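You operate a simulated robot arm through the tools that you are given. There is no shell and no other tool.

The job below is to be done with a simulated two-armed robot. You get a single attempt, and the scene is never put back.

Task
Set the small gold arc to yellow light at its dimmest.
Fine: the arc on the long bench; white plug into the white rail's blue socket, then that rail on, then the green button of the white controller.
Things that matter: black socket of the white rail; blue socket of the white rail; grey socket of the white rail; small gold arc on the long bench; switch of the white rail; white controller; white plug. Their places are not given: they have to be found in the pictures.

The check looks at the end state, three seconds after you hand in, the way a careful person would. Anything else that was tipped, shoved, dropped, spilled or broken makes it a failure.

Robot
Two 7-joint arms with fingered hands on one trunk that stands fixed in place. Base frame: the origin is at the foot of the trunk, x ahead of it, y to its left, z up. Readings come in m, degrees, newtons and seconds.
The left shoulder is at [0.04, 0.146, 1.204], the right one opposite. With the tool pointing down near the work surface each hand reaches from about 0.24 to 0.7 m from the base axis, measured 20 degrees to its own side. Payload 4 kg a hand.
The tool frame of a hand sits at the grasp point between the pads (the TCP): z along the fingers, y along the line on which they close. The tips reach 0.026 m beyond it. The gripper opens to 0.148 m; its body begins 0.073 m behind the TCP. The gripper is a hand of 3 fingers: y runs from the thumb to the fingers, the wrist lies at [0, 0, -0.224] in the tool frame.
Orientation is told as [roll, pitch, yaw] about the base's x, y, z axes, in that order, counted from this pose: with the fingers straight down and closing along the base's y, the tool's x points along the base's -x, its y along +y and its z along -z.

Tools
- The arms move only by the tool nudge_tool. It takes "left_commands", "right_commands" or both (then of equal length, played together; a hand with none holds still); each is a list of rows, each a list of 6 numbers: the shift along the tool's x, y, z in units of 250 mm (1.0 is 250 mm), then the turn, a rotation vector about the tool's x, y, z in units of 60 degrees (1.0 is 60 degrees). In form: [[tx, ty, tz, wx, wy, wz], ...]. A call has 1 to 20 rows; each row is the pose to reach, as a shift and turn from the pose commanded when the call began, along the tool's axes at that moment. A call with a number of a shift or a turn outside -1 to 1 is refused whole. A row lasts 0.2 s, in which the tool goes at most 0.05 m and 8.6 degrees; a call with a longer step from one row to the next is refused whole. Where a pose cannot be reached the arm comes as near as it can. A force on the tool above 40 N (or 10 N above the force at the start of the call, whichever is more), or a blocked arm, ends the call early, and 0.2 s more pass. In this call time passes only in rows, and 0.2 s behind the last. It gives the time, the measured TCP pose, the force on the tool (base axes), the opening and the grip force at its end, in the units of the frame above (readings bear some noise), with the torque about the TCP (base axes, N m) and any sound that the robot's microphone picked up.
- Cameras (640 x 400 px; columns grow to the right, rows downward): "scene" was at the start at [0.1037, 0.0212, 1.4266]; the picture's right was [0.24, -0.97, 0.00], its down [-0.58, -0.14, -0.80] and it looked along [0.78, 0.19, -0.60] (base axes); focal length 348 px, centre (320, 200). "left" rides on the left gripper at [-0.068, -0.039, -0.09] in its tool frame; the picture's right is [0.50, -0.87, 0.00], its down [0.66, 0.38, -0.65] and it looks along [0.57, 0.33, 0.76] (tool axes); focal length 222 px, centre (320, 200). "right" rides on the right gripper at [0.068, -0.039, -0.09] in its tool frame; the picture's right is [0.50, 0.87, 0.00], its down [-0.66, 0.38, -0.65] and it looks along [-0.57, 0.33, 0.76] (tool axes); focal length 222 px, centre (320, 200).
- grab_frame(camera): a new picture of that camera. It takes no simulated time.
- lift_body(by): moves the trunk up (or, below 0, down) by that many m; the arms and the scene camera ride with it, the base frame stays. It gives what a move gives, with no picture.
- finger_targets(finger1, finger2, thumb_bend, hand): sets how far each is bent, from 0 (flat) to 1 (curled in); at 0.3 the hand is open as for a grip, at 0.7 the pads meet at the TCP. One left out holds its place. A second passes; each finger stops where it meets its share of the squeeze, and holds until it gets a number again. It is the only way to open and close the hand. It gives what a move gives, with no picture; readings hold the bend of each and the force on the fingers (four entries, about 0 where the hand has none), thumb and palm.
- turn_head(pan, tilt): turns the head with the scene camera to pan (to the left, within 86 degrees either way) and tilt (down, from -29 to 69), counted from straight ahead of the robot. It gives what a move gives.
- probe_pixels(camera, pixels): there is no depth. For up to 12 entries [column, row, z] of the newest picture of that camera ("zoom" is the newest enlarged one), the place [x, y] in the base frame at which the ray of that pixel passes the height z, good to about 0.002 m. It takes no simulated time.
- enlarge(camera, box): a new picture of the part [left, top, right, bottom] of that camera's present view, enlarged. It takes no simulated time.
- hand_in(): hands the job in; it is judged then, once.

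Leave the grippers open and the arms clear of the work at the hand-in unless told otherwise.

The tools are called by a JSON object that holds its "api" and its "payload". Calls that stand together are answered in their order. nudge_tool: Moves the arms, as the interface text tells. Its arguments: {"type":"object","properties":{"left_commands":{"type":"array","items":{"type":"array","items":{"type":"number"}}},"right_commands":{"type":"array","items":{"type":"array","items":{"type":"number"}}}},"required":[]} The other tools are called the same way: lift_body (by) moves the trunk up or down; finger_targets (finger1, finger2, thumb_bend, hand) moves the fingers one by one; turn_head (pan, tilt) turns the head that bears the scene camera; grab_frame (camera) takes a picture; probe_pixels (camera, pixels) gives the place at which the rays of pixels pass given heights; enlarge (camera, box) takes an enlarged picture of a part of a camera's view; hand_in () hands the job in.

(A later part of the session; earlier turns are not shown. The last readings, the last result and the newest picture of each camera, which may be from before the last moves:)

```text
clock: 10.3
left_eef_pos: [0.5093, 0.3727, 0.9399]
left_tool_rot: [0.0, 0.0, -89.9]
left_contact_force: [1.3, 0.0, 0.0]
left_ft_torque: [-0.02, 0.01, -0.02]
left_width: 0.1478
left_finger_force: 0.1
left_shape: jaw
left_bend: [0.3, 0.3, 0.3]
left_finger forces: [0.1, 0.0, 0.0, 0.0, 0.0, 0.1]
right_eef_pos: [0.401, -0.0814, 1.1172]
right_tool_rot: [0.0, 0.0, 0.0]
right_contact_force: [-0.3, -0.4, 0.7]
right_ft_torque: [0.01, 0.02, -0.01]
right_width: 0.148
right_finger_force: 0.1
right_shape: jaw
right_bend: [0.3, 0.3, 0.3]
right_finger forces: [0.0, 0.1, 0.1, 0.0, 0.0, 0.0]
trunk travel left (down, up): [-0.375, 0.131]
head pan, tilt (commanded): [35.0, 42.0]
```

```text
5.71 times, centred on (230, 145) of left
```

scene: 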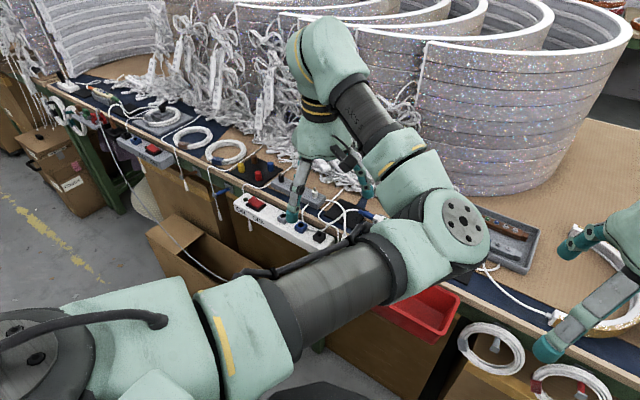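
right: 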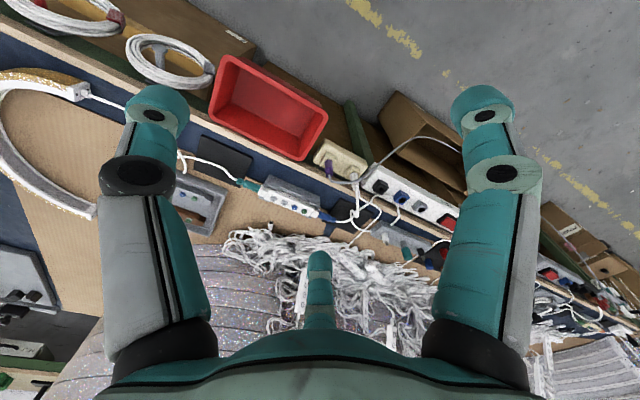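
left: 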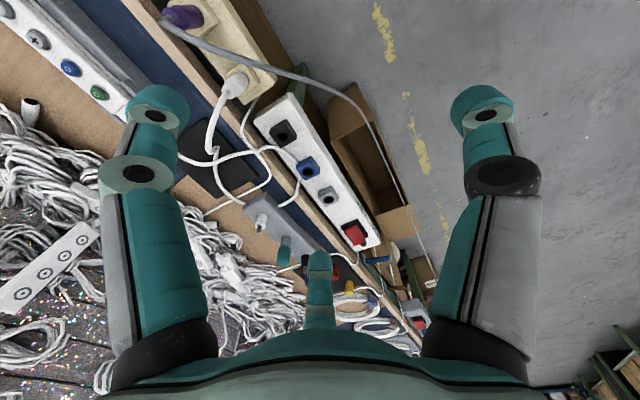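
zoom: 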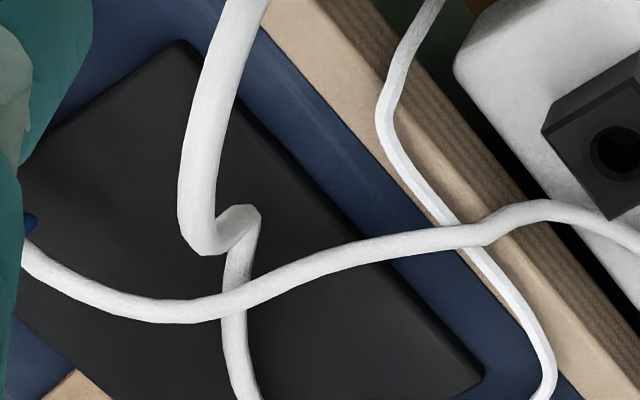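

The cream rail's holes and the rail's coloured holes have the same size, and the cream rail's white plug fills its hole exactly; the ribbed pin on the grey block is thinner, so it is a different kind of connector. So the white plug is the one in the cream rail. I'll probe its hole (241.5,80.75), body top (232.5,86.7) and collar top (228.8,92.7) for heights.

{"api": "grab_frame", "payload": {"camera": "left"}}

{"api": "probe_pixels", "payload": {"camera": "left", "pixels": [[241.5, 80.75, 0.76], [241.5, 80.75, 0.78], [232.5, 86.7, 0.78], [232.5, 86.7, 0.8], [232.5, 86.7, 0.82], [228.8, 92.7, 0.8], [228.8, 92.7, 0.82], [228.8, 92.7, 0.84], [286, 120, 0.77], [308, 170, 0.77], [328, 195, 0.77]]}}

{"api": "probe_pixels", "payload": {"camera": "left", "pixels": [[242.9, 50.6, 0.8], [242.9, 50.6, 0.83], [258.6, 67.1, 0.8], [258.6, 67.1, 0.83], [277.1, 74.1, 0.78], [277.1, 74.1, 0.81], [353, 233, 0.77], [353, 233, 0.78]]}}

```text
taken
```

left: 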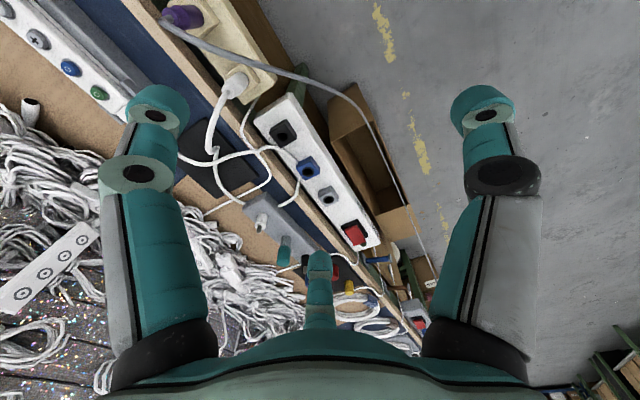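

```text
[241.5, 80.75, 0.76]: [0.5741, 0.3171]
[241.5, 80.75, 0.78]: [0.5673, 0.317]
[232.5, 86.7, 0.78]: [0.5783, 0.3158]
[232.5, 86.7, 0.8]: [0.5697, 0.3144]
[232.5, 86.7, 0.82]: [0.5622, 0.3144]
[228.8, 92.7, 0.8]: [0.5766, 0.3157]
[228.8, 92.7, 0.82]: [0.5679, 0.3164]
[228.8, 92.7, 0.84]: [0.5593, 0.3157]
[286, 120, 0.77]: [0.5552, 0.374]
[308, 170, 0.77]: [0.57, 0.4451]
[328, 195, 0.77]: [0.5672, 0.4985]
```

```text
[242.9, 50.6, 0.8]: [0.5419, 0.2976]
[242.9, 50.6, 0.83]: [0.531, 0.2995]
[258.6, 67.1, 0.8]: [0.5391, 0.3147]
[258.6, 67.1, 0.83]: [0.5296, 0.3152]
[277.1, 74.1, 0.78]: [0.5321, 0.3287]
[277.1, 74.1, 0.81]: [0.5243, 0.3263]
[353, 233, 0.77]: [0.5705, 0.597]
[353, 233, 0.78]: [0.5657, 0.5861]
```

The plug axis is at about (0.570, 0.3165), with its body from 0.77 to 0.80 and its collar up to about 0.815. Now I need the bench edge position and height near it, because one finger will pass there. I'll look from the scene camera and probe the edge in both cameras.

{"api": "turn_head", "payload": {"pan": 30, "tilt": 45}}

{"api": "grab_frame", "payload": {"camera": "scene"}}

{"api": "enlarge", "payload": {"camera": "left", "box": [180, 60, 340, 190]}}

```text
clock: 10.9
left_eef_pos: [0.5084, 0.3722, 0.9412]
left_tool_rot: [0.0, 0.1, -90.0]
left_contact_force: [-0.7, -0.3, -0.3]
left_ft_torque: [-0.03, -0.01, -0.02]
left_width: 0.1479
left_finger_force: 0.1
left_shape: jaw
left_bend: [0.3, 0.3, 0.3]
left_finger forces: [0.1, 0.0, 0.0, 0.0, 0.0, 0.0]
right_eef_pos: [0.4007, -0.0813, 1.1165]
right_tool_rot: [0.1, 0.0, -0.1]
right_contact_force: [0.3, 0.0, 0.8]
right_ft_torque: [0.01, 0.02, 0.01]
right_width: 0.1481
right_finger_force: 0.0
right_shape: jaw
right_bend: [0.3, 0.3, 0.3]
right_finger forces: [0.0, 0.1, 0.1, 0.0, 0.0, 0.0]
trunk travel left (down, up): [-0.375, 0.131]
head pan, tilt (commanded): [30.0, 45.0]
```

```text
taken
```

scene: 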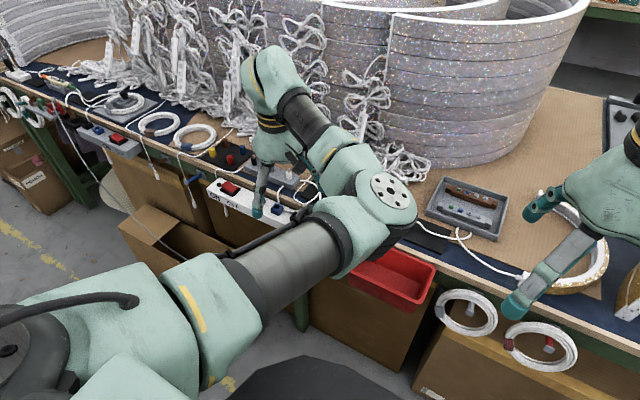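

```text
3.08 times, centred on (260, 125) of left
```

zoom: 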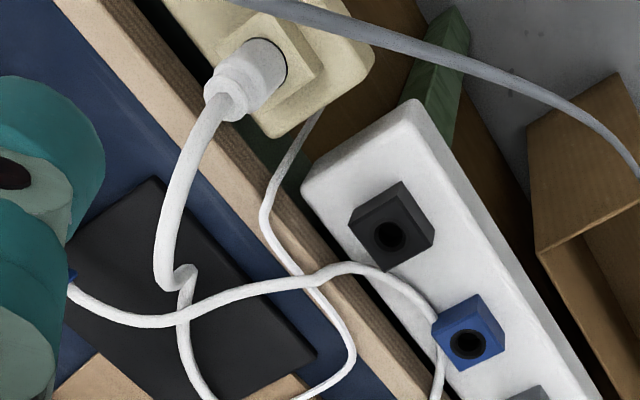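

The left elbow now blocks the scene view of the plug. I'll zoom in on the visible part of the bench edge near the rail's left end in both cameras.

{"api": "enlarge", "payload": {"camera": "scene", "box": [190, 140, 310, 230]}}

{"api": "enlarge", "payload": {"camera": "left", "box": [270, 140, 400, 270]}}

```text
4.44 times, centred on (250, 185) of scene
```

zoom: 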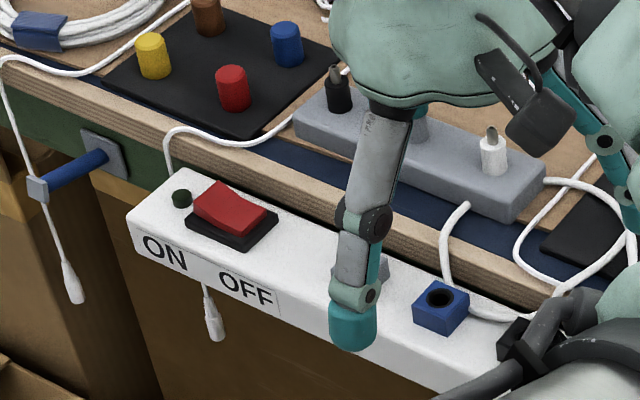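

```text
3.08 times, centred on (335, 205) of left
```

zoom: 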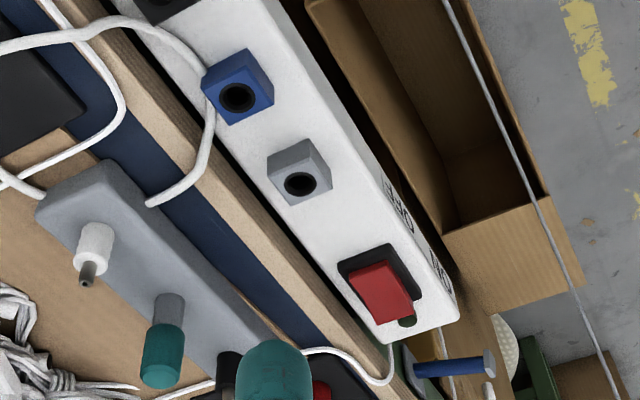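

I'll triangulate a bench-surface point, the mat's front-left corner, which is at about (259.2,175.3) in the left view, plus the bench edge points.

{"api": "probe_pixels", "payload": {"camera": "left", "pixels": [[259.2, 175.3, 0.75], [259.2, 175.3, 0.77], [259.2, 175.3, 0.79], [237.2, 121.7, 0.77], [237.2, 121.7, 0.79], [275.4, 206.3, 0.83], [275.4, 206.3, 0.81]]}}

{"api": "probe_pixels", "payload": {"camera": "scene", "pixels": [[277.0, 178.0, 0.83], [277.0, 178.0, 0.81], [241.7, 187, 0.77], [241.7, 187, 0.79]]}}

```text
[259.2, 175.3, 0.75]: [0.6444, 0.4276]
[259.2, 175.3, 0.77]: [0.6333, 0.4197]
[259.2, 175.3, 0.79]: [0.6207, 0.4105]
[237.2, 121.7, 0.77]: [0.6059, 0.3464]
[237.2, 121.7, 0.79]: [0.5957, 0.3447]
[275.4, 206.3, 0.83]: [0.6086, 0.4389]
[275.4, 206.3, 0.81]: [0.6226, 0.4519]
```

```text
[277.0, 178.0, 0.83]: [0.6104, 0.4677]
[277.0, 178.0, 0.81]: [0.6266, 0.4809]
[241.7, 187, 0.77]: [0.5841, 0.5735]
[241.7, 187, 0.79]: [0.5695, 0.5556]
```

The bench top is near z = 0.78 and its edge near x = 0.60. The hand has three fingers at 120°. To keep them clear of the purple plug's grey cable, the finger directions should be about 50°, 170° and 290°, which is yaw +20°. That posture also keeps the elbow out of the scene camera's way. I'll raise the hand and turn it from -90° toward +20°.

{"api": "nudge_tool", "payload": {"left_commands": [[0, 0, -0.1, 0, 0, -0.1], [0, 0, -0.25, 0, 0, -0.22], [0, 0, -0.4, 0, 0, -0.36], [0, 0, -0.4, 0, 0, -0.5], [0, 0, -0.4, 0, 0, -0.64], [0, 0, -0.4, 0, 0, -0.78], [0, 0, -0.4, 0, 0, -0.92]]}}

{"api": "nudge_tool", "payload": {"left_commands": [[0, 0, 0, 0, 0, -0.14], [0, 0, 0, 0, 0, -0.28], [0, 0, 0, 0, 0, -0.42], [0, 0, 0, 0, 0, -0.56], [0, 0, 0, 0, 0, -0.7], [0, 0, 0, 0, 0, -0.84], [0, 0, 0, 0, 0, -0.913]]}}

{"api": "grab_frame", "payload": {"camera": "scene"}}

{"api": "grab_frame", "payload": {"camera": "left"}}

```text
clock: 12.5
left_eef_pos: [0.509, 0.3718, 1.0391]
left_tool_rot: [0.0, 0.1, -34.7]
left_contact_force: [0.2, 1.3, -0.1]
left_ft_torque: [0.02, 0.02, 0.0]
left_width: 0.1479
left_finger_force: 0.0
left_shape: jaw
left_bend: [0.3, 0.3, 0.3]
left_finger forces: [0.1, 0.0, 0.0, 0.0, 0.1, 0.1]
right_eef_pos: [0.4027, -0.0814, 1.1174]
right_tool_rot: [-0.1, 0.0, 0.0]
right_contact_force: [0.4, -0.3, -0.3]
right_ft_torque: [0.01, 0.04, -0.01]
right_width: 0.1475
right_finger_force: 0.0
right_shape: jaw
right_bend: [0.3, 0.3, 0.3]
right_finger forces: [0.1, 0.0, 0.0, 0.1, 0.1, 0.1]
trunk travel left (down, up): [-0.375, 0.131]
head pan, tilt (commanded): [30.0, 45.0]
```

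```text
clock: 14.1
left_eef_pos: [0.5093, 0.371, 1.039]
left_tool_rot: [0.0, 0.0, 20.1]
left_contact_force: [0.2, 1.1, -0.2]
left_ft_torque: [0.01, -0.02, 0.01]
left_width: 0.1478
left_finger_force: 0.1
left_shape: jaw
left_bend: [0.3, 0.3, 0.3]
left_finger forces: [0.0, 0.0, 0.0, 0.1, 0.1, 0.0]
right_eef_pos: [0.4022, -0.0815, 1.1176]
right_tool_rot: [0.0, 0.1, 0.0]
right_contact_force: [-0.1, -0.3, 0.2]
right_ft_torque: [-0.02, 0.03, 0.03]
right_width: 0.1476
right_finger_force: 0.0
right_shape: jaw
right_bend: [0.3, 0.3, 0.3]
right_finger forces: [0.0, 0.0, 0.0, 0.0, 0.0, 0.0]
trunk travel left (down, up): [-0.375, 0.131]
head pan, tilt (commanded): [30.0, 45.0]
```

```text
taken
```

scene: 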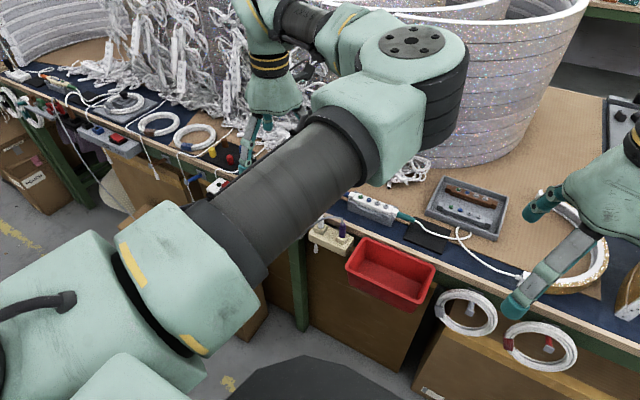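

```text
taken
```

left: 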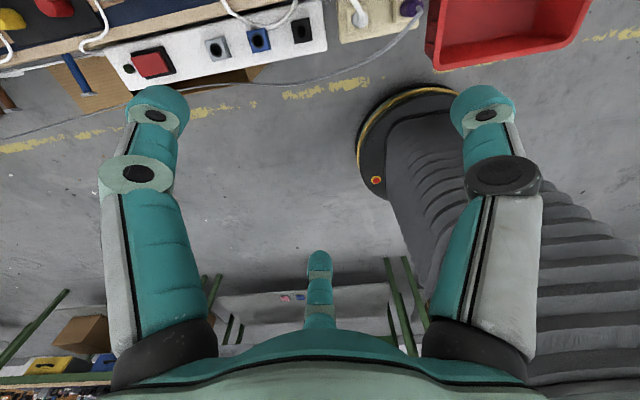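

Yaw +20° works and the plug at (320,220) is visible from the scene camera. I'll partly close the left fingers to about half to see the resulting opening, then hover above the plug.

{"api": "finger_targets", "payload": {"hand": "left", "finger1": 0.5, "finger2": 0.5, "thumb_bend": 0.5}}

{"api": "nudge_tool", "payload": {"left_commands": [[-0.04, -0.072, 0.1, 0, 0, 0], [-0.08, -0.144, 0.2, 0, 0, 0], [-0.12, -0.216, 0.3, 0, 0, 0], [-0.155, -0.288, 0.42, 0, 0, 0]]}}

{"api": "grab_frame", "payload": {"camera": "scene"}}

{"api": "grab_frame", "payload": {"camera": "left"}}

```text
clock: 15.1
left_eef_pos: [0.5097, 0.3716, 1.0392]
left_tool_rot: [0.1, 0.0, 20.0]
left_contact_force: [0.5, 0.0, 0.0]
left_ft_torque: [0.02, 0.0, 0.02]
left_width: 0.0625
left_finger_force: 0.1
left_shape: fingers
left_bend: [0.5, 0.5, 0.5]
left_finger forces: [0.1, 0.1, 0.1, 0.0, 0.1, 0.1]
right_eef_pos: [0.4027, -0.0813, 1.1176]
right_tool_rot: [0.0, -0.1, 0.0]
right_contact_force: [-0.7, 0.7, 0.2]
right_ft_torque: [0.01, 0.01, -0.02]
right_width: 0.1478
right_finger_force: 0.1
right_shape: jaw
right_bend: [0.3, 0.3, 0.3]
right_finger forces: [0.1, 0.1, 0.0, 0.0, 0.0, 0.1]
trunk travel left (down, up): [-0.375, 0.131]
head pan, tilt (commanded): [30.0, 45.0]
```

```text
clock: 16.1
left_eef_pos: [0.5723, 0.3154, 0.9338]
left_tool_rot: [0.0, 0.0, 19.9]
left_contact_force: [-0.4, 0.6, -0.6]
left_ft_torque: [0.0, 0.01, 0.01]
left_width: 0.0627
left_finger_force: 0.1
left_shape: fingers
left_bend: [0.5, 0.5, 0.5]
left_finger forces: [0.1, 0.0, 0.0, 0.0, 0.0, 0.0]
right_eef_pos: [0.4028, -0.0818, 1.1174]
right_tool_rot: [0.0, 0.1, 0.0]
right_contact_force: [-0.8, 0.5, -0.7]
right_ft_torque: [0.01, -0.01, 0.0]
right_width: 0.148
right_finger_force: 0.1
right_shape: jaw
right_bend: [0.3, 0.3, 0.3]
right_finger forces: [0.0, 0.0, 0.1, 0.1, 0.1, 0.0]
trunk travel left (down, up): [-0.375, 0.131]
head pan, tilt (commanded): [30.0, 45.0]
```

```text
taken
```

scene: 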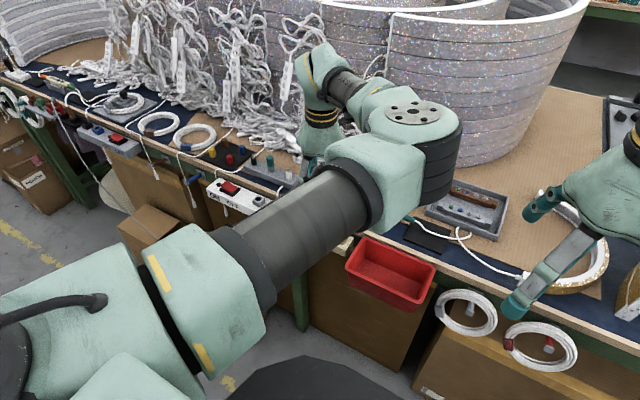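

```text
taken
```

left: 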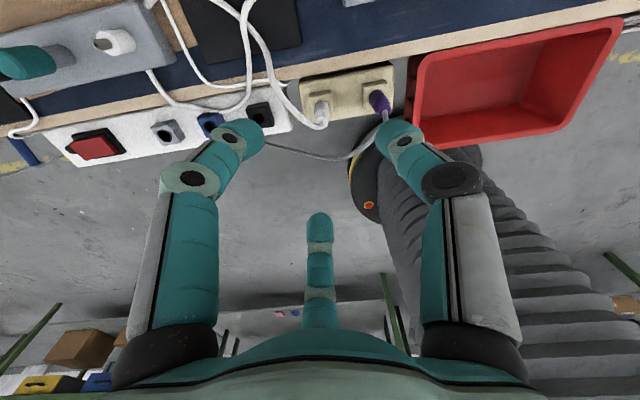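

The hand hovers at (0.572, 0.315, 0.934) with a 62 mm opening. With good alignment, the plug's collar top should appear near (320,120) in the left view. I'll enlarge there to check.

{"api": "enlarge", "payload": {"camera": "left", "box": [270, 60, 430, 160]}}

{"api": "enlarge", "payload": {"camera": "left", "box": [295, 85, 359, 125]}}

{"api": "grab_frame", "payload": {"camera": "right"}}

```text
4.00 times, centred on (350, 110) of left
```

zoom: 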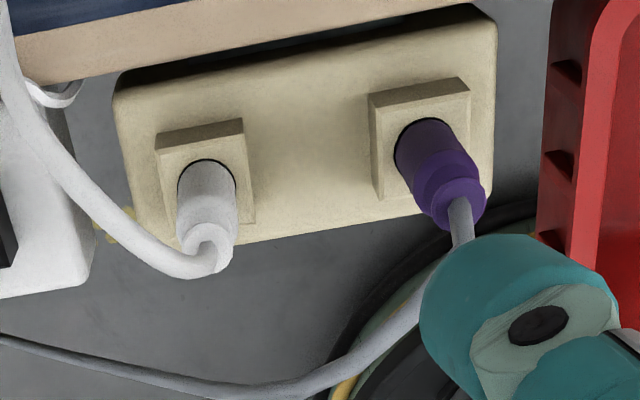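

```text
10.00 times, centred on (327, 105) of left
```

zoom: 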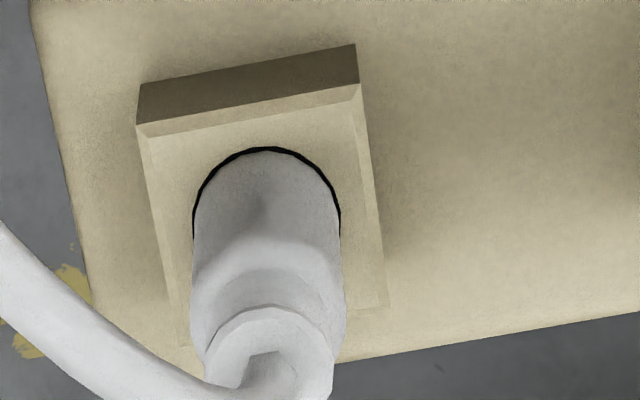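

```text
taken
```

right: 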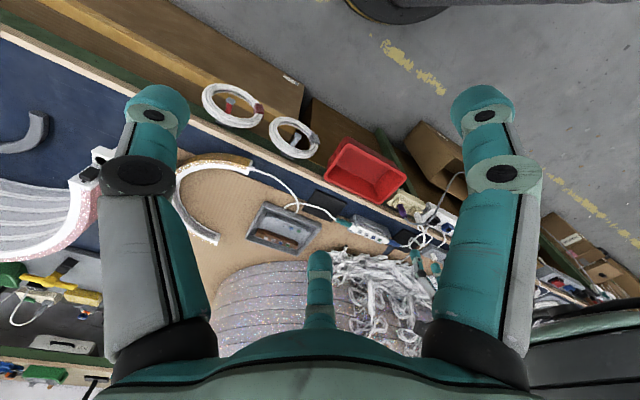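

The plug's hole ring is centred near (321.7,106.5) and its collar top near (322,120), so alignment is within about 3 mm. I'll probe precisely and also measure the blue hole from this same pose.

{"api": "probe_pixels", "payload": {"camera": "left", "pixels": [[321.7, 106.5, 0.765], [321.7, 106.5, 0.77], [322, 120, 0.805], [322, 120, 0.812], [322, 120, 0.82]]}}

{"api": "enlarge", "payload": {"camera": "left", "box": [140, 90, 300, 190]}}

```text
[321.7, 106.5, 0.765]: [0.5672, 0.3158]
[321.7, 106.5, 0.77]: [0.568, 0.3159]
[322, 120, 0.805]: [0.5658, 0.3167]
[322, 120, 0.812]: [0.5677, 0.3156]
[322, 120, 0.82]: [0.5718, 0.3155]
```

```text
4.00 times, centred on (220, 140) of left
```

zoom: 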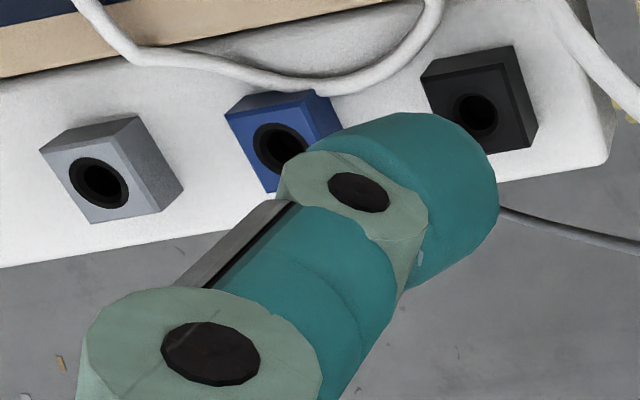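

Blue hole at (210,126.8), grey (164.8,135.8), black (258.8,118.8) in the left view. Probing at the socket height.

{"api": "probe_pixels", "payload": {"camera": "left", "pixels": [[210, 126.75, 0.768], [164.75, 135.75, 0.768], [258.75, 118.75, 0.768], [321.7, 106.5, 0.768], [210, 126.75, 0.775], [210, 126.75, 0.76]]}}

```text
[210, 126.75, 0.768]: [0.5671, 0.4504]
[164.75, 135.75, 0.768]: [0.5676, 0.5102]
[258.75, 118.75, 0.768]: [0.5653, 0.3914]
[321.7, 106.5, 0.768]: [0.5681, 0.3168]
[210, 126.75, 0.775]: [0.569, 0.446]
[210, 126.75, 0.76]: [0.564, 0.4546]
```

Blue hole and plug are consistent: plug at about (0.569, 0.3155), blue hole at about (0.569, 0.447, 0.77). I'll narrow the fingers to about 0.6 so they clear the bench edge and the grey cable, then go down partway to z = 0.86 and check.

{"api": "finger_targets", "payload": {"hand": "left", "finger1": 0.59, "finger2": 0.59, "thumb_bend": 0.59}}

{"api": "nudge_tool", "payload": {"left_commands": [[0.0124, 0.0045, 0.1, 0, 0, 0], [0.0124, 0.0045, 0.2, 0, 0, 0], [0.0124, 0.0045, 0.28, 0, 0, 0]]}}

{"api": "grab_frame", "payload": {"camera": "left"}}

{"api": "enlarge", "payload": {"camera": "left", "box": [220, 60, 420, 200]}}

```text
clock: 17.1
left_eef_pos: [0.5709, 0.3147, 0.9352]
left_tool_rot: [0.0, 0.0, 20.1]
left_contact_force: [0.0, 0.2, 0.5]
left_ft_torque: [-0.03, 0.0, 0.02]
left_width: 0.0334
left_finger_force: 0.0
left_shape: fingers
left_bend: [0.59, 0.59, 0.59]
left_finger forces: [0.0, 0.1, 0.0, 0.0, 0.0, 0.1]
right_eef_pos: [0.4012, -0.0812, 1.1168]
right_tool_rot: [0.0, -0.1, 0.0]
right_contact_force: [-0.1, 0.1, 0.4]
right_ft_torque: [0.0, 0.0, 0.02]
right_width: 0.1477
right_finger_force: 0.1
right_shape: jaw
right_bend: [0.3, 0.3, 0.3]
right_finger forces: [0.1, 0.0, 0.0, 0.1, 0.0, 0.0]
trunk travel left (down, up): [-0.375, 0.131]
head pan, tilt (commanded): [30.0, 45.0]
```

```text
clock: 17.9
left_eef_pos: [0.5691, 0.3162, 0.8644]
left_tool_rot: [0.0, 0.0, 19.9]
left_contact_force: [-0.2, 1.1, 0.3]
left_ft_torque: [0.0, 0.03, 0.0]
left_width: 0.0335
left_finger_force: 0.1
left_shape: fingers
left_bend: [0.59, 0.59, 0.59]
left_finger forces: [0.0, 0.0, 0.0, 0.1, 0.0, 0.0]
right_eef_pos: [0.4025, -0.0825, 1.1169]
right_tool_rot: [0.0, 0.0, 0.0]
right_contact_force: [0.0, 0.1, 0.5]
right_ft_torque: [-0.03, 0.02, -0.01]
right_width: 0.1481
right_finger_force: 0.0
right_shape: jaw
right_bend: [0.3, 0.3, 0.3]
right_finger forces: [0.0, 0.0, 0.0, 0.1, 0.0, 0.0]
trunk travel left (down, up): [-0.375, 0.131]
head pan, tilt (commanded): [30.0, 45.0]
```

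```text
taken
```

left: 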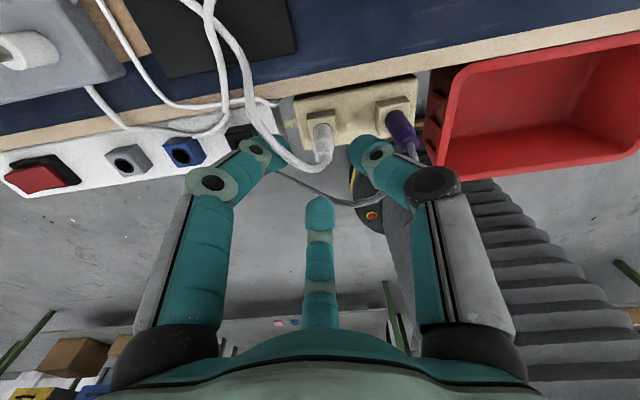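

```text
2.86 times, centred on (320, 130) of left
```

zoom: 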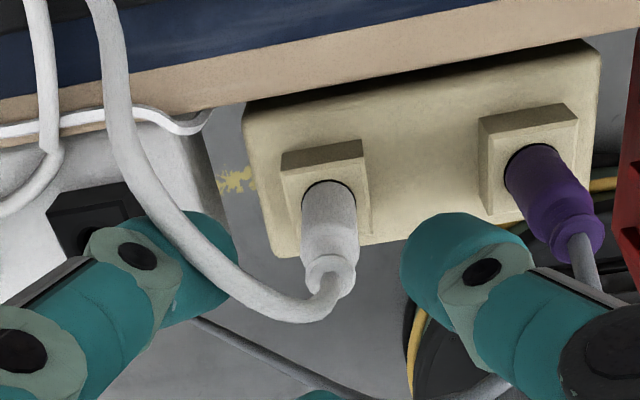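

The plug's own lead passes on the camera side of finger 1, and the plug appears between the fingers at about (324,150). I'll probe its centre again from this closer pose.

{"api": "enlarge", "payload": {"camera": "left", "box": [290, 110, 360, 170]}}

{"api": "probe_pixels", "payload": {"camera": "left", "pixels": [[322.8, 132.4, 0.768], [322.8, 132.4, 0.774], [324.5, 157, 0.805], [324.5, 157, 0.812], [320, 154, 0.812]]}}

```text
6.67 times, centred on (325, 140) of left
```

zoom: 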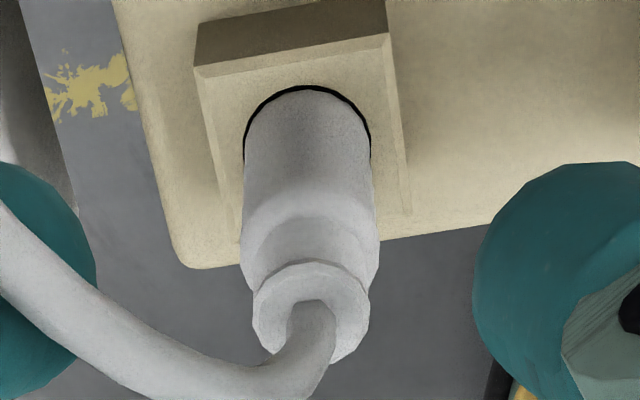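

```text
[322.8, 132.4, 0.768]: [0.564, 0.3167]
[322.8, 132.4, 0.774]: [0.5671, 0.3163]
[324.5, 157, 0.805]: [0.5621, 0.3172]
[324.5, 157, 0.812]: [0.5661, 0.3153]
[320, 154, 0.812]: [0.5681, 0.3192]
```

The plug sits about 2–3 mm toward -x/-y from the finger centre. I'll shift by that much and lower to about z = 0.825 first.

{"api": "nudge_tool", "payload": {"left_commands": [[0.012, -0.004, 0.05, 0, 0, 0], [0.012, -0.004, 0.1, 0, 0, 0], [0.012, -0.004, 0.155, 0, 0, 0]]}}

{"api": "enlarge", "payload": {"camera": "left", "box": [220, 90, 420, 230]}}

{"api": "enlarge", "payload": {"camera": "scene", "box": [230, 120, 430, 260]}}

```text
clock: 18.7
left_eef_pos: [0.5653, 0.3165, 0.8252]
left_tool_rot: [0.0, 0.1, 19.9]
left_contact_force: [-0.4, -0.2, -0.1]
left_ft_torque: [0.02, 0.0, 0.01]
left_width: 0.0332
left_finger_force: 0.0
left_shape: fingers
left_bend: [0.59, 0.59, 0.59]
left_finger forces: [0.1, 0.1, 0.0, 0.1, 0.1, 0.0]
right_eef_pos: [0.4035, -0.0824, 1.1164]
right_tool_rot: [-0.1, 0.0, 0.0]
right_contact_force: [-0.2, 0.2, -0.1]
right_ft_torque: [-0.03, 0.03, -0.02]
right_width: 0.1476
right_finger_force: 0.1
right_shape: jaw
right_bend: [0.3, 0.3, 0.3]
right_finger forces: [0.1, 0.1, 0.1, 0.1, 0.0, 0.0]
trunk travel left (down, up): [-0.375, 0.131]
head pan, tilt (commanded): [30.0, 45.0]
```

```text
2.86 times, centred on (320, 160) of left
```

zoom: 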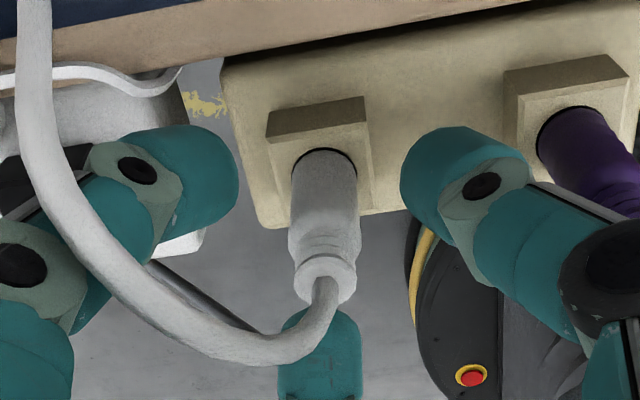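

```text
2.86 times, centred on (330, 190) of scene
```

zoom: 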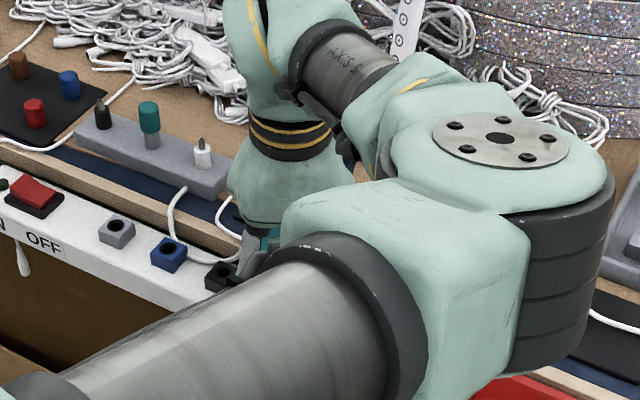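

The plug is now centred between the fingers at (322,185), with no contact. I'll lower the last 23 mm to z = 0.802.

{"api": "nudge_tool", "payload": {"left_commands": [[0.003, 0, 0.03, 0, 0, 0], [0.003, 0, 0.06, 0, 0, 0], [0.003, 0, 0.093, 0, 0, 0]]}}

{"api": "enlarge", "payload": {"camera": "left", "box": [220, 90, 420, 230]}}

```text
clock: 19.5
left_eef_pos: [0.5645, 0.3156, 0.8027]
left_tool_rot: [0.1, 0.0, 20.0]
left_contact_force: [0.1, -0.7, 0.8]
left_ft_torque: [-0.01, -0.03, -0.01]
left_width: 0.0334
left_finger_force: 0.0
left_shape: fingers
left_bend: [0.59, 0.59, 0.59]
left_finger forces: [0.0, 0.0, 0.0, 0.1, 0.1, 0.1]
right_eef_pos: [0.4018, -0.0818, 1.1169]
right_tool_rot: [-0.1, 0.1, 0.1]
right_contact_force: [-1.4, -0.5, -0.1]
right_ft_torque: [-0.01, 0.04, 0.02]
right_width: 0.148
right_finger_force: 0.1
right_shape: jaw
right_bend: [0.3, 0.3, 0.3]
right_finger forces: [0.0, 0.0, 0.0, 0.0, 0.0, 0.0]
trunk travel left (down, up): [-0.375, 0.131]
head pan, tilt (commanded): [30.0, 45.0]
```

```text
2.86 times, centred on (320, 160) of left
```

zoom: 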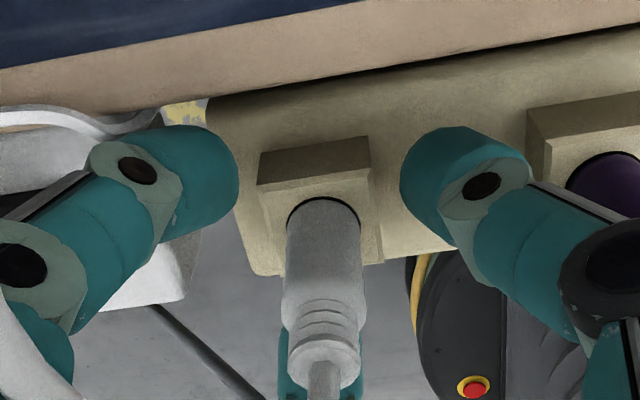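

The plug stands centred between the fingertips, with the TCP at its upper body. Now I'll close the fingers on it.

{"api": "finger_targets", "payload": {"hand": "left", "finger1": 0.7, "finger2": 0.7, "thumb_bend": 0.7}}

{"api": "enlarge", "payload": {"camera": "left", "box": [220, 90, 420, 230]}}

```text
clock: 20.5
left_eef_pos: [0.5651, 0.3139, 0.8029]
left_tool_rot: [0.0, 0.0, 20.0]
left_contact_force: [2.4, -1.7, 0.6]
left_ft_torque: [-0.03, -0.07, 0.02]
left_width: 0.0194
left_finger_force: 7.1
left_shape: fingers
left_bend: [0.63, 0.66, 0.65]
left_finger forces: [5.2, 2.6, 0.0, 0.0, 7.4, 0.1]
right_eef_pos: [0.4016, -0.082, 1.1175]
right_tool_rot: [0.0, 0.0, 0.0]
right_contact_force: [-0.1, 0.3, -1.4]
right_ft_torque: [0.03, -0.01, -0.03]
right_width: 0.1481
right_finger_force: 0.0
right_shape: jaw
right_bend: [0.3, 0.3, 0.3]
right_finger forces: [0.0, 0.0, 0.0, 0.0, 0.1, 0.0]
trunk travel left (down, up): [-0.375, 0.131]
head pan, tilt (commanded): [30.0, 45.0]
```

```text
2.86 times, centred on (320, 160) of left
```

zoom: 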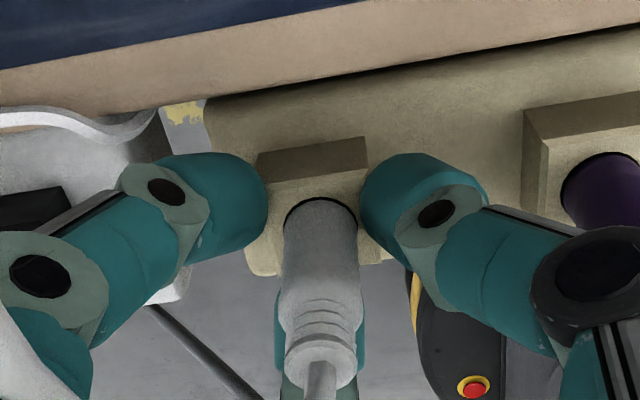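

Gripped: about 5.2, 2.6 and 7.4 N on the fingers, width 19 mm. I'll note the grip pose as TCP (0.565, 0.3145, 0.803). Now I'll pull straight up slowly by 30 mm and check that the plug comes along.

{"api": "nudge_tool", "payload": {"left_commands": [[0, 0, -0.02, 0, 0, 0], [0, 0, -0.04, 0, 0, 0], [0, 0, -0.06, 0, 0, 0], [0, 0, -0.09, 0, 0, 0], [0, 0, -0.12, 0, 0, 0]]}}

{"api": "enlarge", "payload": {"camera": "left", "box": [220, 90, 420, 230]}}

```text
clock: 21.7
left_eef_pos: [0.5642, 0.3153, 0.8325]
left_tool_rot: [0.0, 0.0, 20.0]
left_contact_force: [0.3, 1.2, -0.4]
left_ft_torque: [0.01, 0.01, -0.03]
left_width: 0.0111
left_finger_force: 4.9
left_shape: fingers
left_bend: [0.66, 0.68, 0.68]
left_finger forces: [4.0, 1.3, 0.0, 0.0, 4.3, 0.0]
right_eef_pos: [0.4021, -0.0814, 1.1163]
right_tool_rot: [0.0, 0.0, 0.0]
right_contact_force: [0.5, -0.1, 0.3]
right_ft_torque: [-0.02, -0.01, -0.01]
right_width: 0.148
right_finger_force: 0.1
right_shape: jaw
right_bend: [0.3, 0.3, 0.3]
right_finger forces: [0.0, 0.0, 0.0, 0.0, 0.0, 0.0]
trunk travel left (down, up): [-0.375, 0.131]
head pan, tilt (commanded): [30.0, 45.0]
```

```text
2.86 times, centred on (320, 160) of left
```

zoom: 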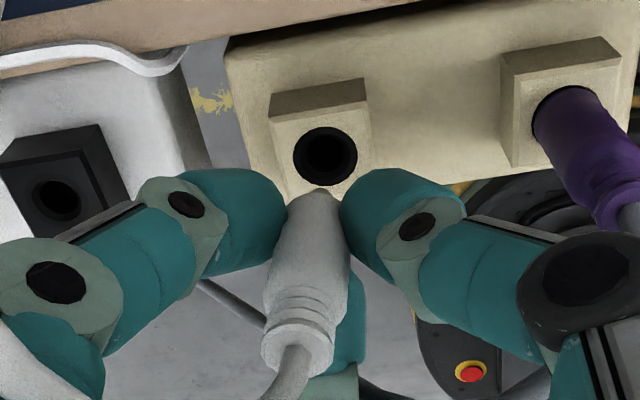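

The plug came out of the cream rail, so it is a real, movable plug. But the grip width fell to 11 mm and the plug looks tilted in the fingers. I'll take closer pictures before moving on.

{"api": "enlarge", "payload": {"camera": "left", "box": [280, 130, 370, 230]}}

{"api": "grab_frame", "payload": {"camera": "left"}}

{"api": "enlarge", "payload": {"camera": "right", "box": [370, 170, 470, 290]}}

{"api": "grab_frame", "payload": {"camera": "scene"}}

```text
4.00 times, centred on (325, 180) of left
```

zoom: 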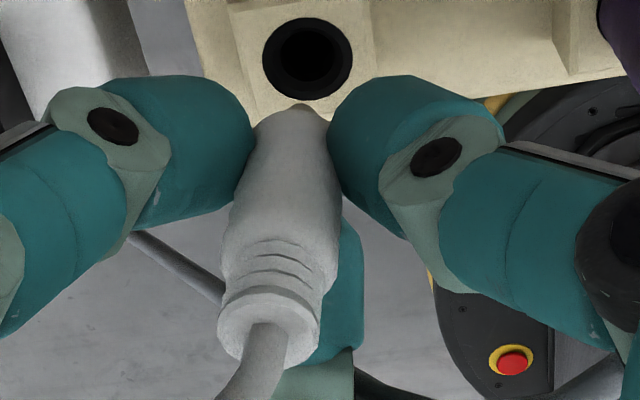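

```text
taken
```

left: 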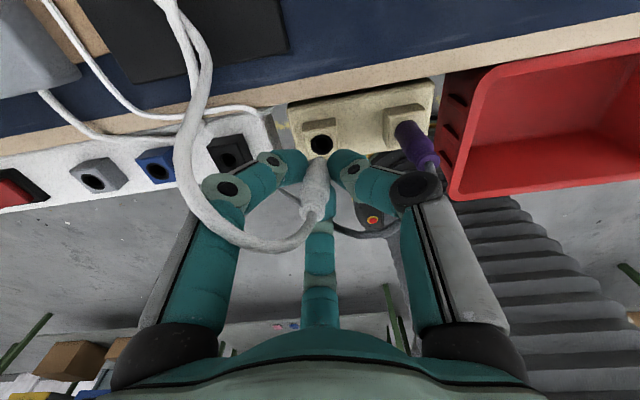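

```text
3.33 times, centred on (420, 230) of right
```

zoom: 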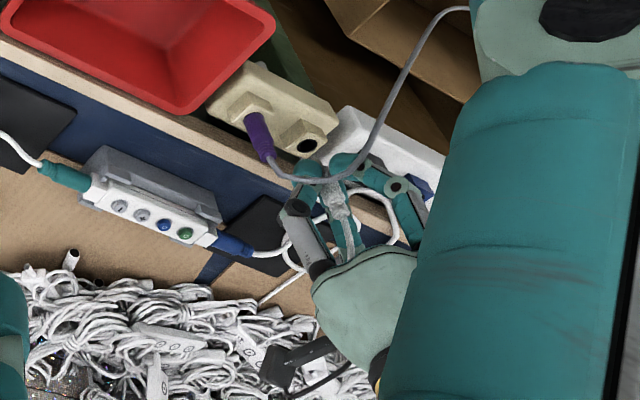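

```text
taken
```

scene: 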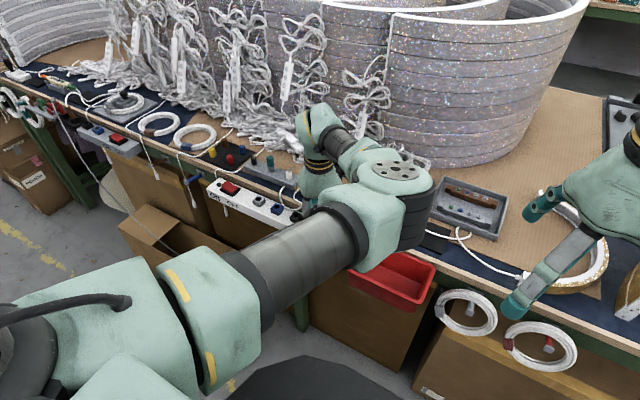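

The plug hasn't slipped along the hand: its collar is still about 7 mm above the TCP and its nose end about 49 mm below, but it is tilted about 5°, with the top leaning toward +y. I'll raise it to z ≈ 0.90 and carry it over toward the blue socket at y ≈ 0.4455, then inspect it from other views.

{"api": "nudge_tool", "payload": {"left_commands": [[0, 0, -0.07, 0, 0, 0], [0, 0, -0.14, 0, 0, 0], [0, 0, -0.21, 0, 0, 0], [0, 0, -0.28, 0, 0, 0], [-0.03, 0.082, -0.28, 0, 0, 0], [-0.06, 0.164, -0.28, 0, 0, 0], [-0.09, 0.246, -0.28, 0, 0, 0], [-0.12, 0.328, -0.28, 0, 0, 0], [-0.15, 0.41, -0.28, 0, 0, 0], [-0.179, 0.4926, -0.28, 0, 0, 0]]}}

{"api": "grab_frame", "payload": {"camera": "left"}}

{"api": "grab_frame", "payload": {"camera": "right"}}

{"api": "grab_frame", "payload": {"camera": "scene"}}

```text
clock: 23.9
left_eef_pos: [0.5646, 0.4469, 0.9028]
left_tool_rot: [0.0, 0.0, 19.9]
left_contact_force: [-0.5, -0.1, -0.1]
left_ft_torque: [0.0, 0.02, -0.04]
left_width: 0.0109
left_finger_force: 4.8
left_shape: fingers
left_bend: [0.66, 0.68, 0.68]
left_finger forces: [4.0, 1.4, 0.0, 0.0, 4.2, 0.0]
right_eef_pos: [0.4013, -0.0815, 1.1168]
right_tool_rot: [-0.1, 0.0, 0.0]
right_contact_force: [-0.4, -0.3, -0.2]
right_ft_torque: [0.01, -0.05, 0.0]
right_width: 0.1481
right_finger_force: 0.1
right_shape: jaw
right_bend: [0.3, 0.3, 0.3]
right_finger forces: [0.0, 0.0, 0.0, 0.0, 0.1, 0.1]
trunk travel left (down, up): [-0.375, 0.131]
head pan, tilt (commanded): [30.0, 45.0]
```

```text
taken
```

left: 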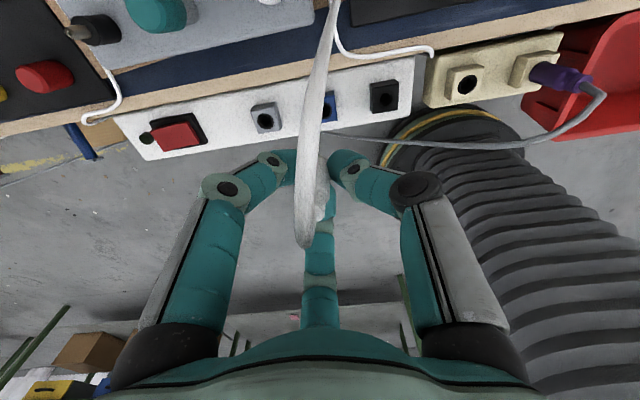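

```text
taken
```

right: 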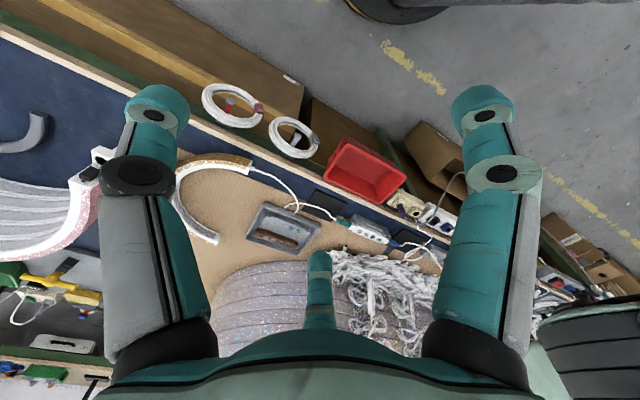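

```text
taken
```

scene: 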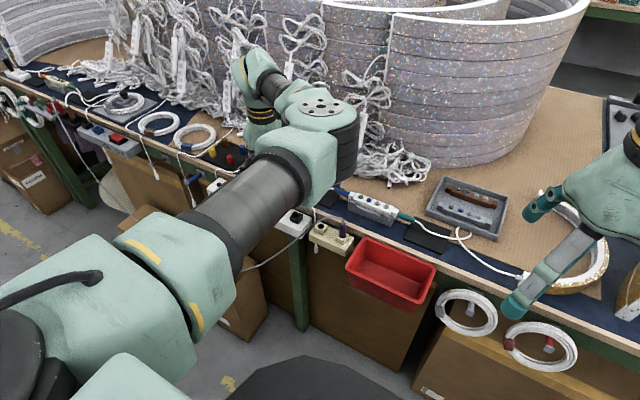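

The plug's lead now hangs in front of the left camera. To check the tilt and alignment, I'll bring the right hand to about (0.56, 0.10, 0.95), turned by +60° so its camera looks along +y at the plug and the blue socket from the side.

{"api": "nudge_tool", "payload": {"right_commands": [[-0.07, 0.08, 0.07, 0, 0, -0.11], [-0.14, 0.16, 0.14, 0, 0, -0.22], [-0.21, 0.24, 0.21, 0, 0, -0.33], [-0.28, 0.32, 0.28, 0, 0, -0.44], [-0.35, 0.4, 0.36, 0, 0, -0.55], [-0.42, 0.48, 0.44, 0, 0, -0.66], [-0.49, 0.56, 0.52, 0, 0, -0.77], [-0.56, 0.64, 0.6, 0, 0, -0.88], [-0.636, 0.72, 0.668, 0, 0, -1.0]]}}

{"api": "grab_frame", "payload": {"camera": "right"}}

{"api": "grab_frame", "payload": {"camera": "scene"}}

```text
clock: 25.9
left_eef_pos: [0.5646, 0.447, 0.9034]
left_tool_rot: [0.1, 0.1, 20.0]
left_contact_force: [-0.2, -0.3, 0.1]
left_ft_torque: [-0.03, 0.02, 0.0]
left_width: 0.011
left_finger_force: 4.9
left_shape: fingers
left_bend: [0.66, 0.68, 0.68]
left_finger forces: [4.0, 1.4, 0.0, 0.0, 4.3, 0.1]
right_eef_pos: [0.5583, 0.0996, 0.9495]
right_tool_rot: [0.0, 0.0, 60.1]
right_contact_force: [-0.6, 0.8, -0.2]
right_ft_torque: [0.0, 0.0, 0.0]
right_width: 0.148
right_finger_force: 0.1
right_shape: jaw
right_bend: [0.3, 0.3, 0.3]
right_finger forces: [0.0, 0.0, 0.1, 0.0, 0.0, 0.0]
trunk travel left (down, up): [-0.375, 0.131]
head pan, tilt (commanded): [30.0, 45.0]
```

```text
taken
```

right: 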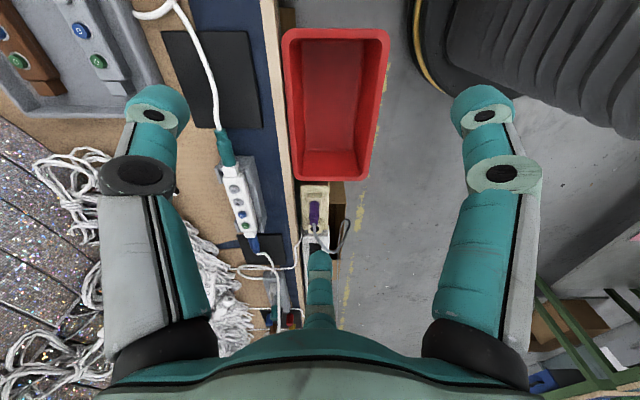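

```text
taken
```

scene: 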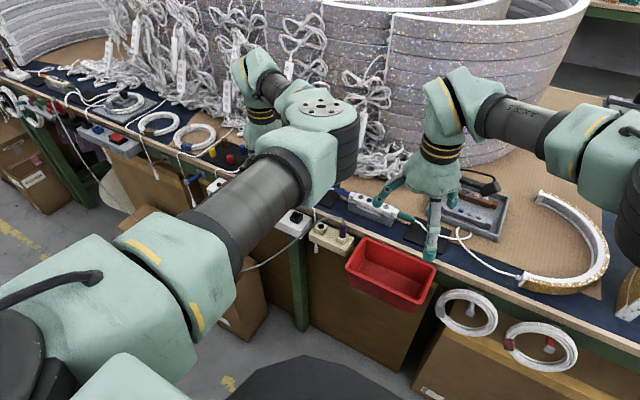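

The right camera image is upside-down relative to the world, and its own far finger hides the target at (320,280). I'll turn the right hand back by 20° so that the target shifts to the right, between its fingers.

{"api": "nudge_tool", "payload": {"right_commands": [[0, 0, 0, 0, 0, 0.11], [0, 0, 0, 0, 0, 0.22], [0, 0, 0, 0, 0, 0.333]]}}

{"api": "grab_frame", "payload": {"camera": "right"}}

{"api": "enlarge", "payload": {"camera": "right", "box": [330, 190, 450, 310]}}

```text
clock: 26.7
left_eef_pos: [0.5645, 0.4463, 0.9034]
left_tool_rot: [0.0, -0.1, 20.0]
left_contact_force: [0.4, -0.6, 0.0]
left_ft_torque: [-0.02, 0.02, 0.02]
left_width: 0.011
left_finger_force: 4.8
left_shape: fingers
left_bend: [0.66, 0.68, 0.68]
left_finger forces: [4.0, 1.4, 0.1, 0.1, 4.2, 0.0]
right_eef_pos: [0.5612, 0.0989, 0.9485]
right_tool_rot: [0.1, 0.0, 39.9]
right_contact_force: [0.7, 1.2, 0.6]
right_ft_torque: [0.02, -0.03, -0.01]
right_width: 0.1478
right_finger_force: 0.1
right_shape: jaw
right_bend: [0.3, 0.3, 0.3]
right_finger forces: [0.0, 0.1, 0.1, 0.0, 0.0, 0.1]
trunk travel left (down, up): [-0.375, 0.131]
head pan, tilt (commanded): [30.0, 45.0]
```

```text
taken
```

right: 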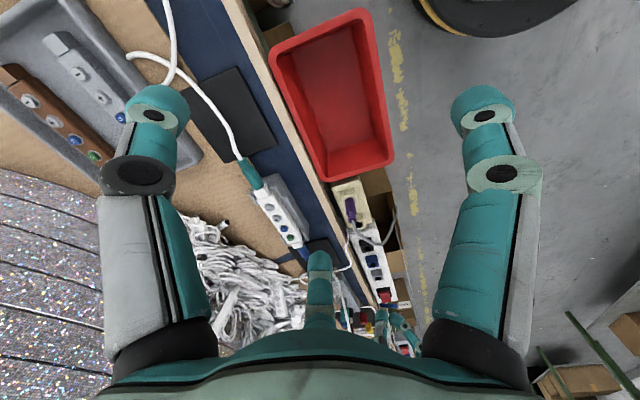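

```text
3.33 times, centred on (390, 250) of right
```

zoom: 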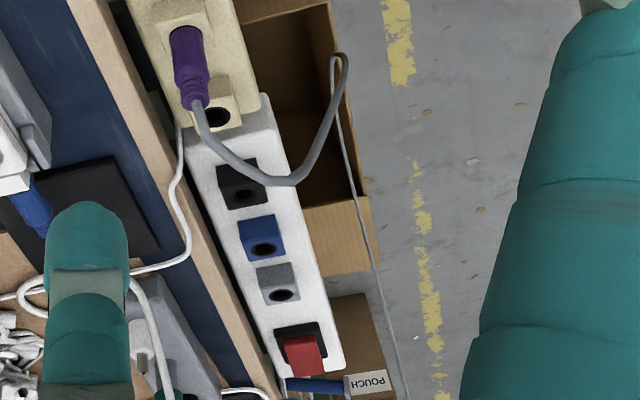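

Good: the right camera now shows the rail and its sockets clearly, with the left fingers near (400,330). I'll enlarge the area with the plug and the sockets.

{"api": "enlarge", "payload": {"camera": "right", "box": [340, 230, 440, 360]}}

{"api": "enlarge", "payload": {"camera": "right", "box": [370, 295, 430, 355]}}

```text
3.08 times, centred on (390, 295) of right
```

zoom: 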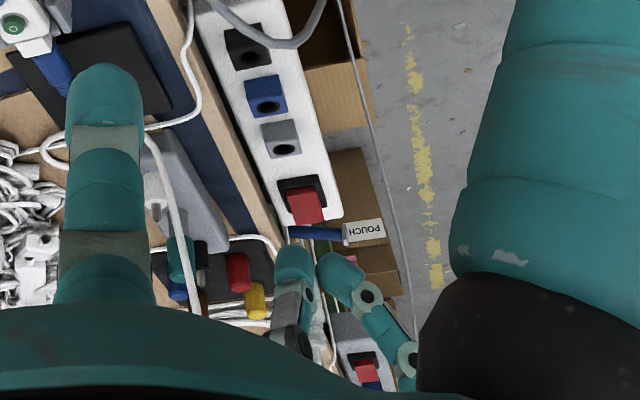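

```text
6.67 times, centred on (400, 325) of right
```

zoom: 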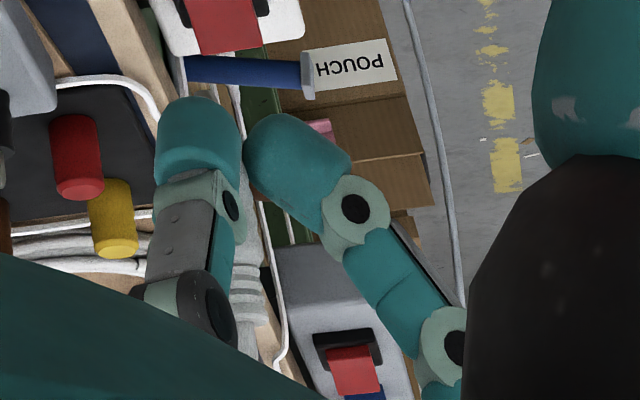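

The plug is mostly hidden behind the thumb; only its ridges show at zoom (245,290). I'll probe the ridges at pixel (388.8,338.5) and the fingertip end at (382,309.6) at several heights to locate the plug within the hand.

{"api": "probe_pixels", "payload": {"camera": "right", "pixels": [[388.8, 338.5, 0.89], [388.8, 338.5, 0.91], [388.8, 338.5, 0.93], [382, 309.6, 0.86], [382, 309.6, 0.88], [382, 309.6, 0.9], [388.5, 310, 0.86], [388.5, 310, 0.88]]}}

{"api": "enlarge", "payload": {"camera": "right", "box": [375, 290, 405, 350]}}

{"api": "enlarge", "payload": {"camera": "left", "box": [270, 60, 370, 260]}}

```text
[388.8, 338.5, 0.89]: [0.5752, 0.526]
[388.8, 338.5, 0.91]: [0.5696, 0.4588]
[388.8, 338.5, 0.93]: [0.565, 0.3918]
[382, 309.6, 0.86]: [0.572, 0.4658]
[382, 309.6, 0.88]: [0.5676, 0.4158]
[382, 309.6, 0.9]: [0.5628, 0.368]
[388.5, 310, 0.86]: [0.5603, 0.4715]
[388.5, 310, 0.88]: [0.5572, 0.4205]
```

```text
6.67 times, centred on (390, 320) of right
```

zoom: 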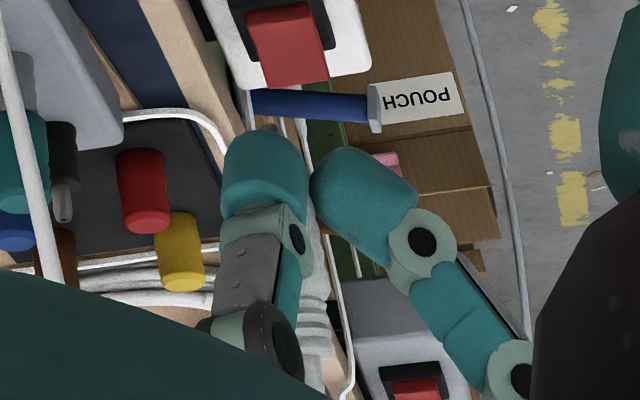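

```text
2.00 times, centred on (320, 160) of left
```

zoom: 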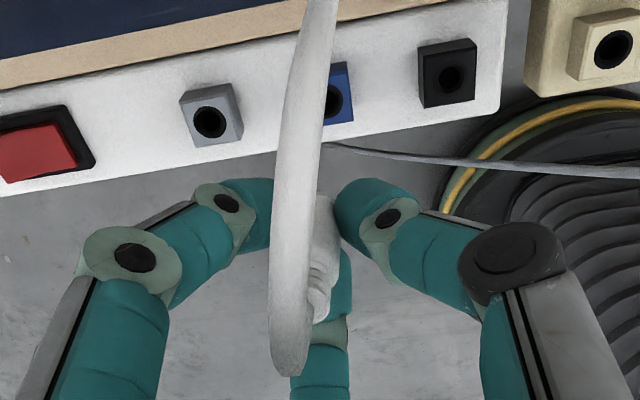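

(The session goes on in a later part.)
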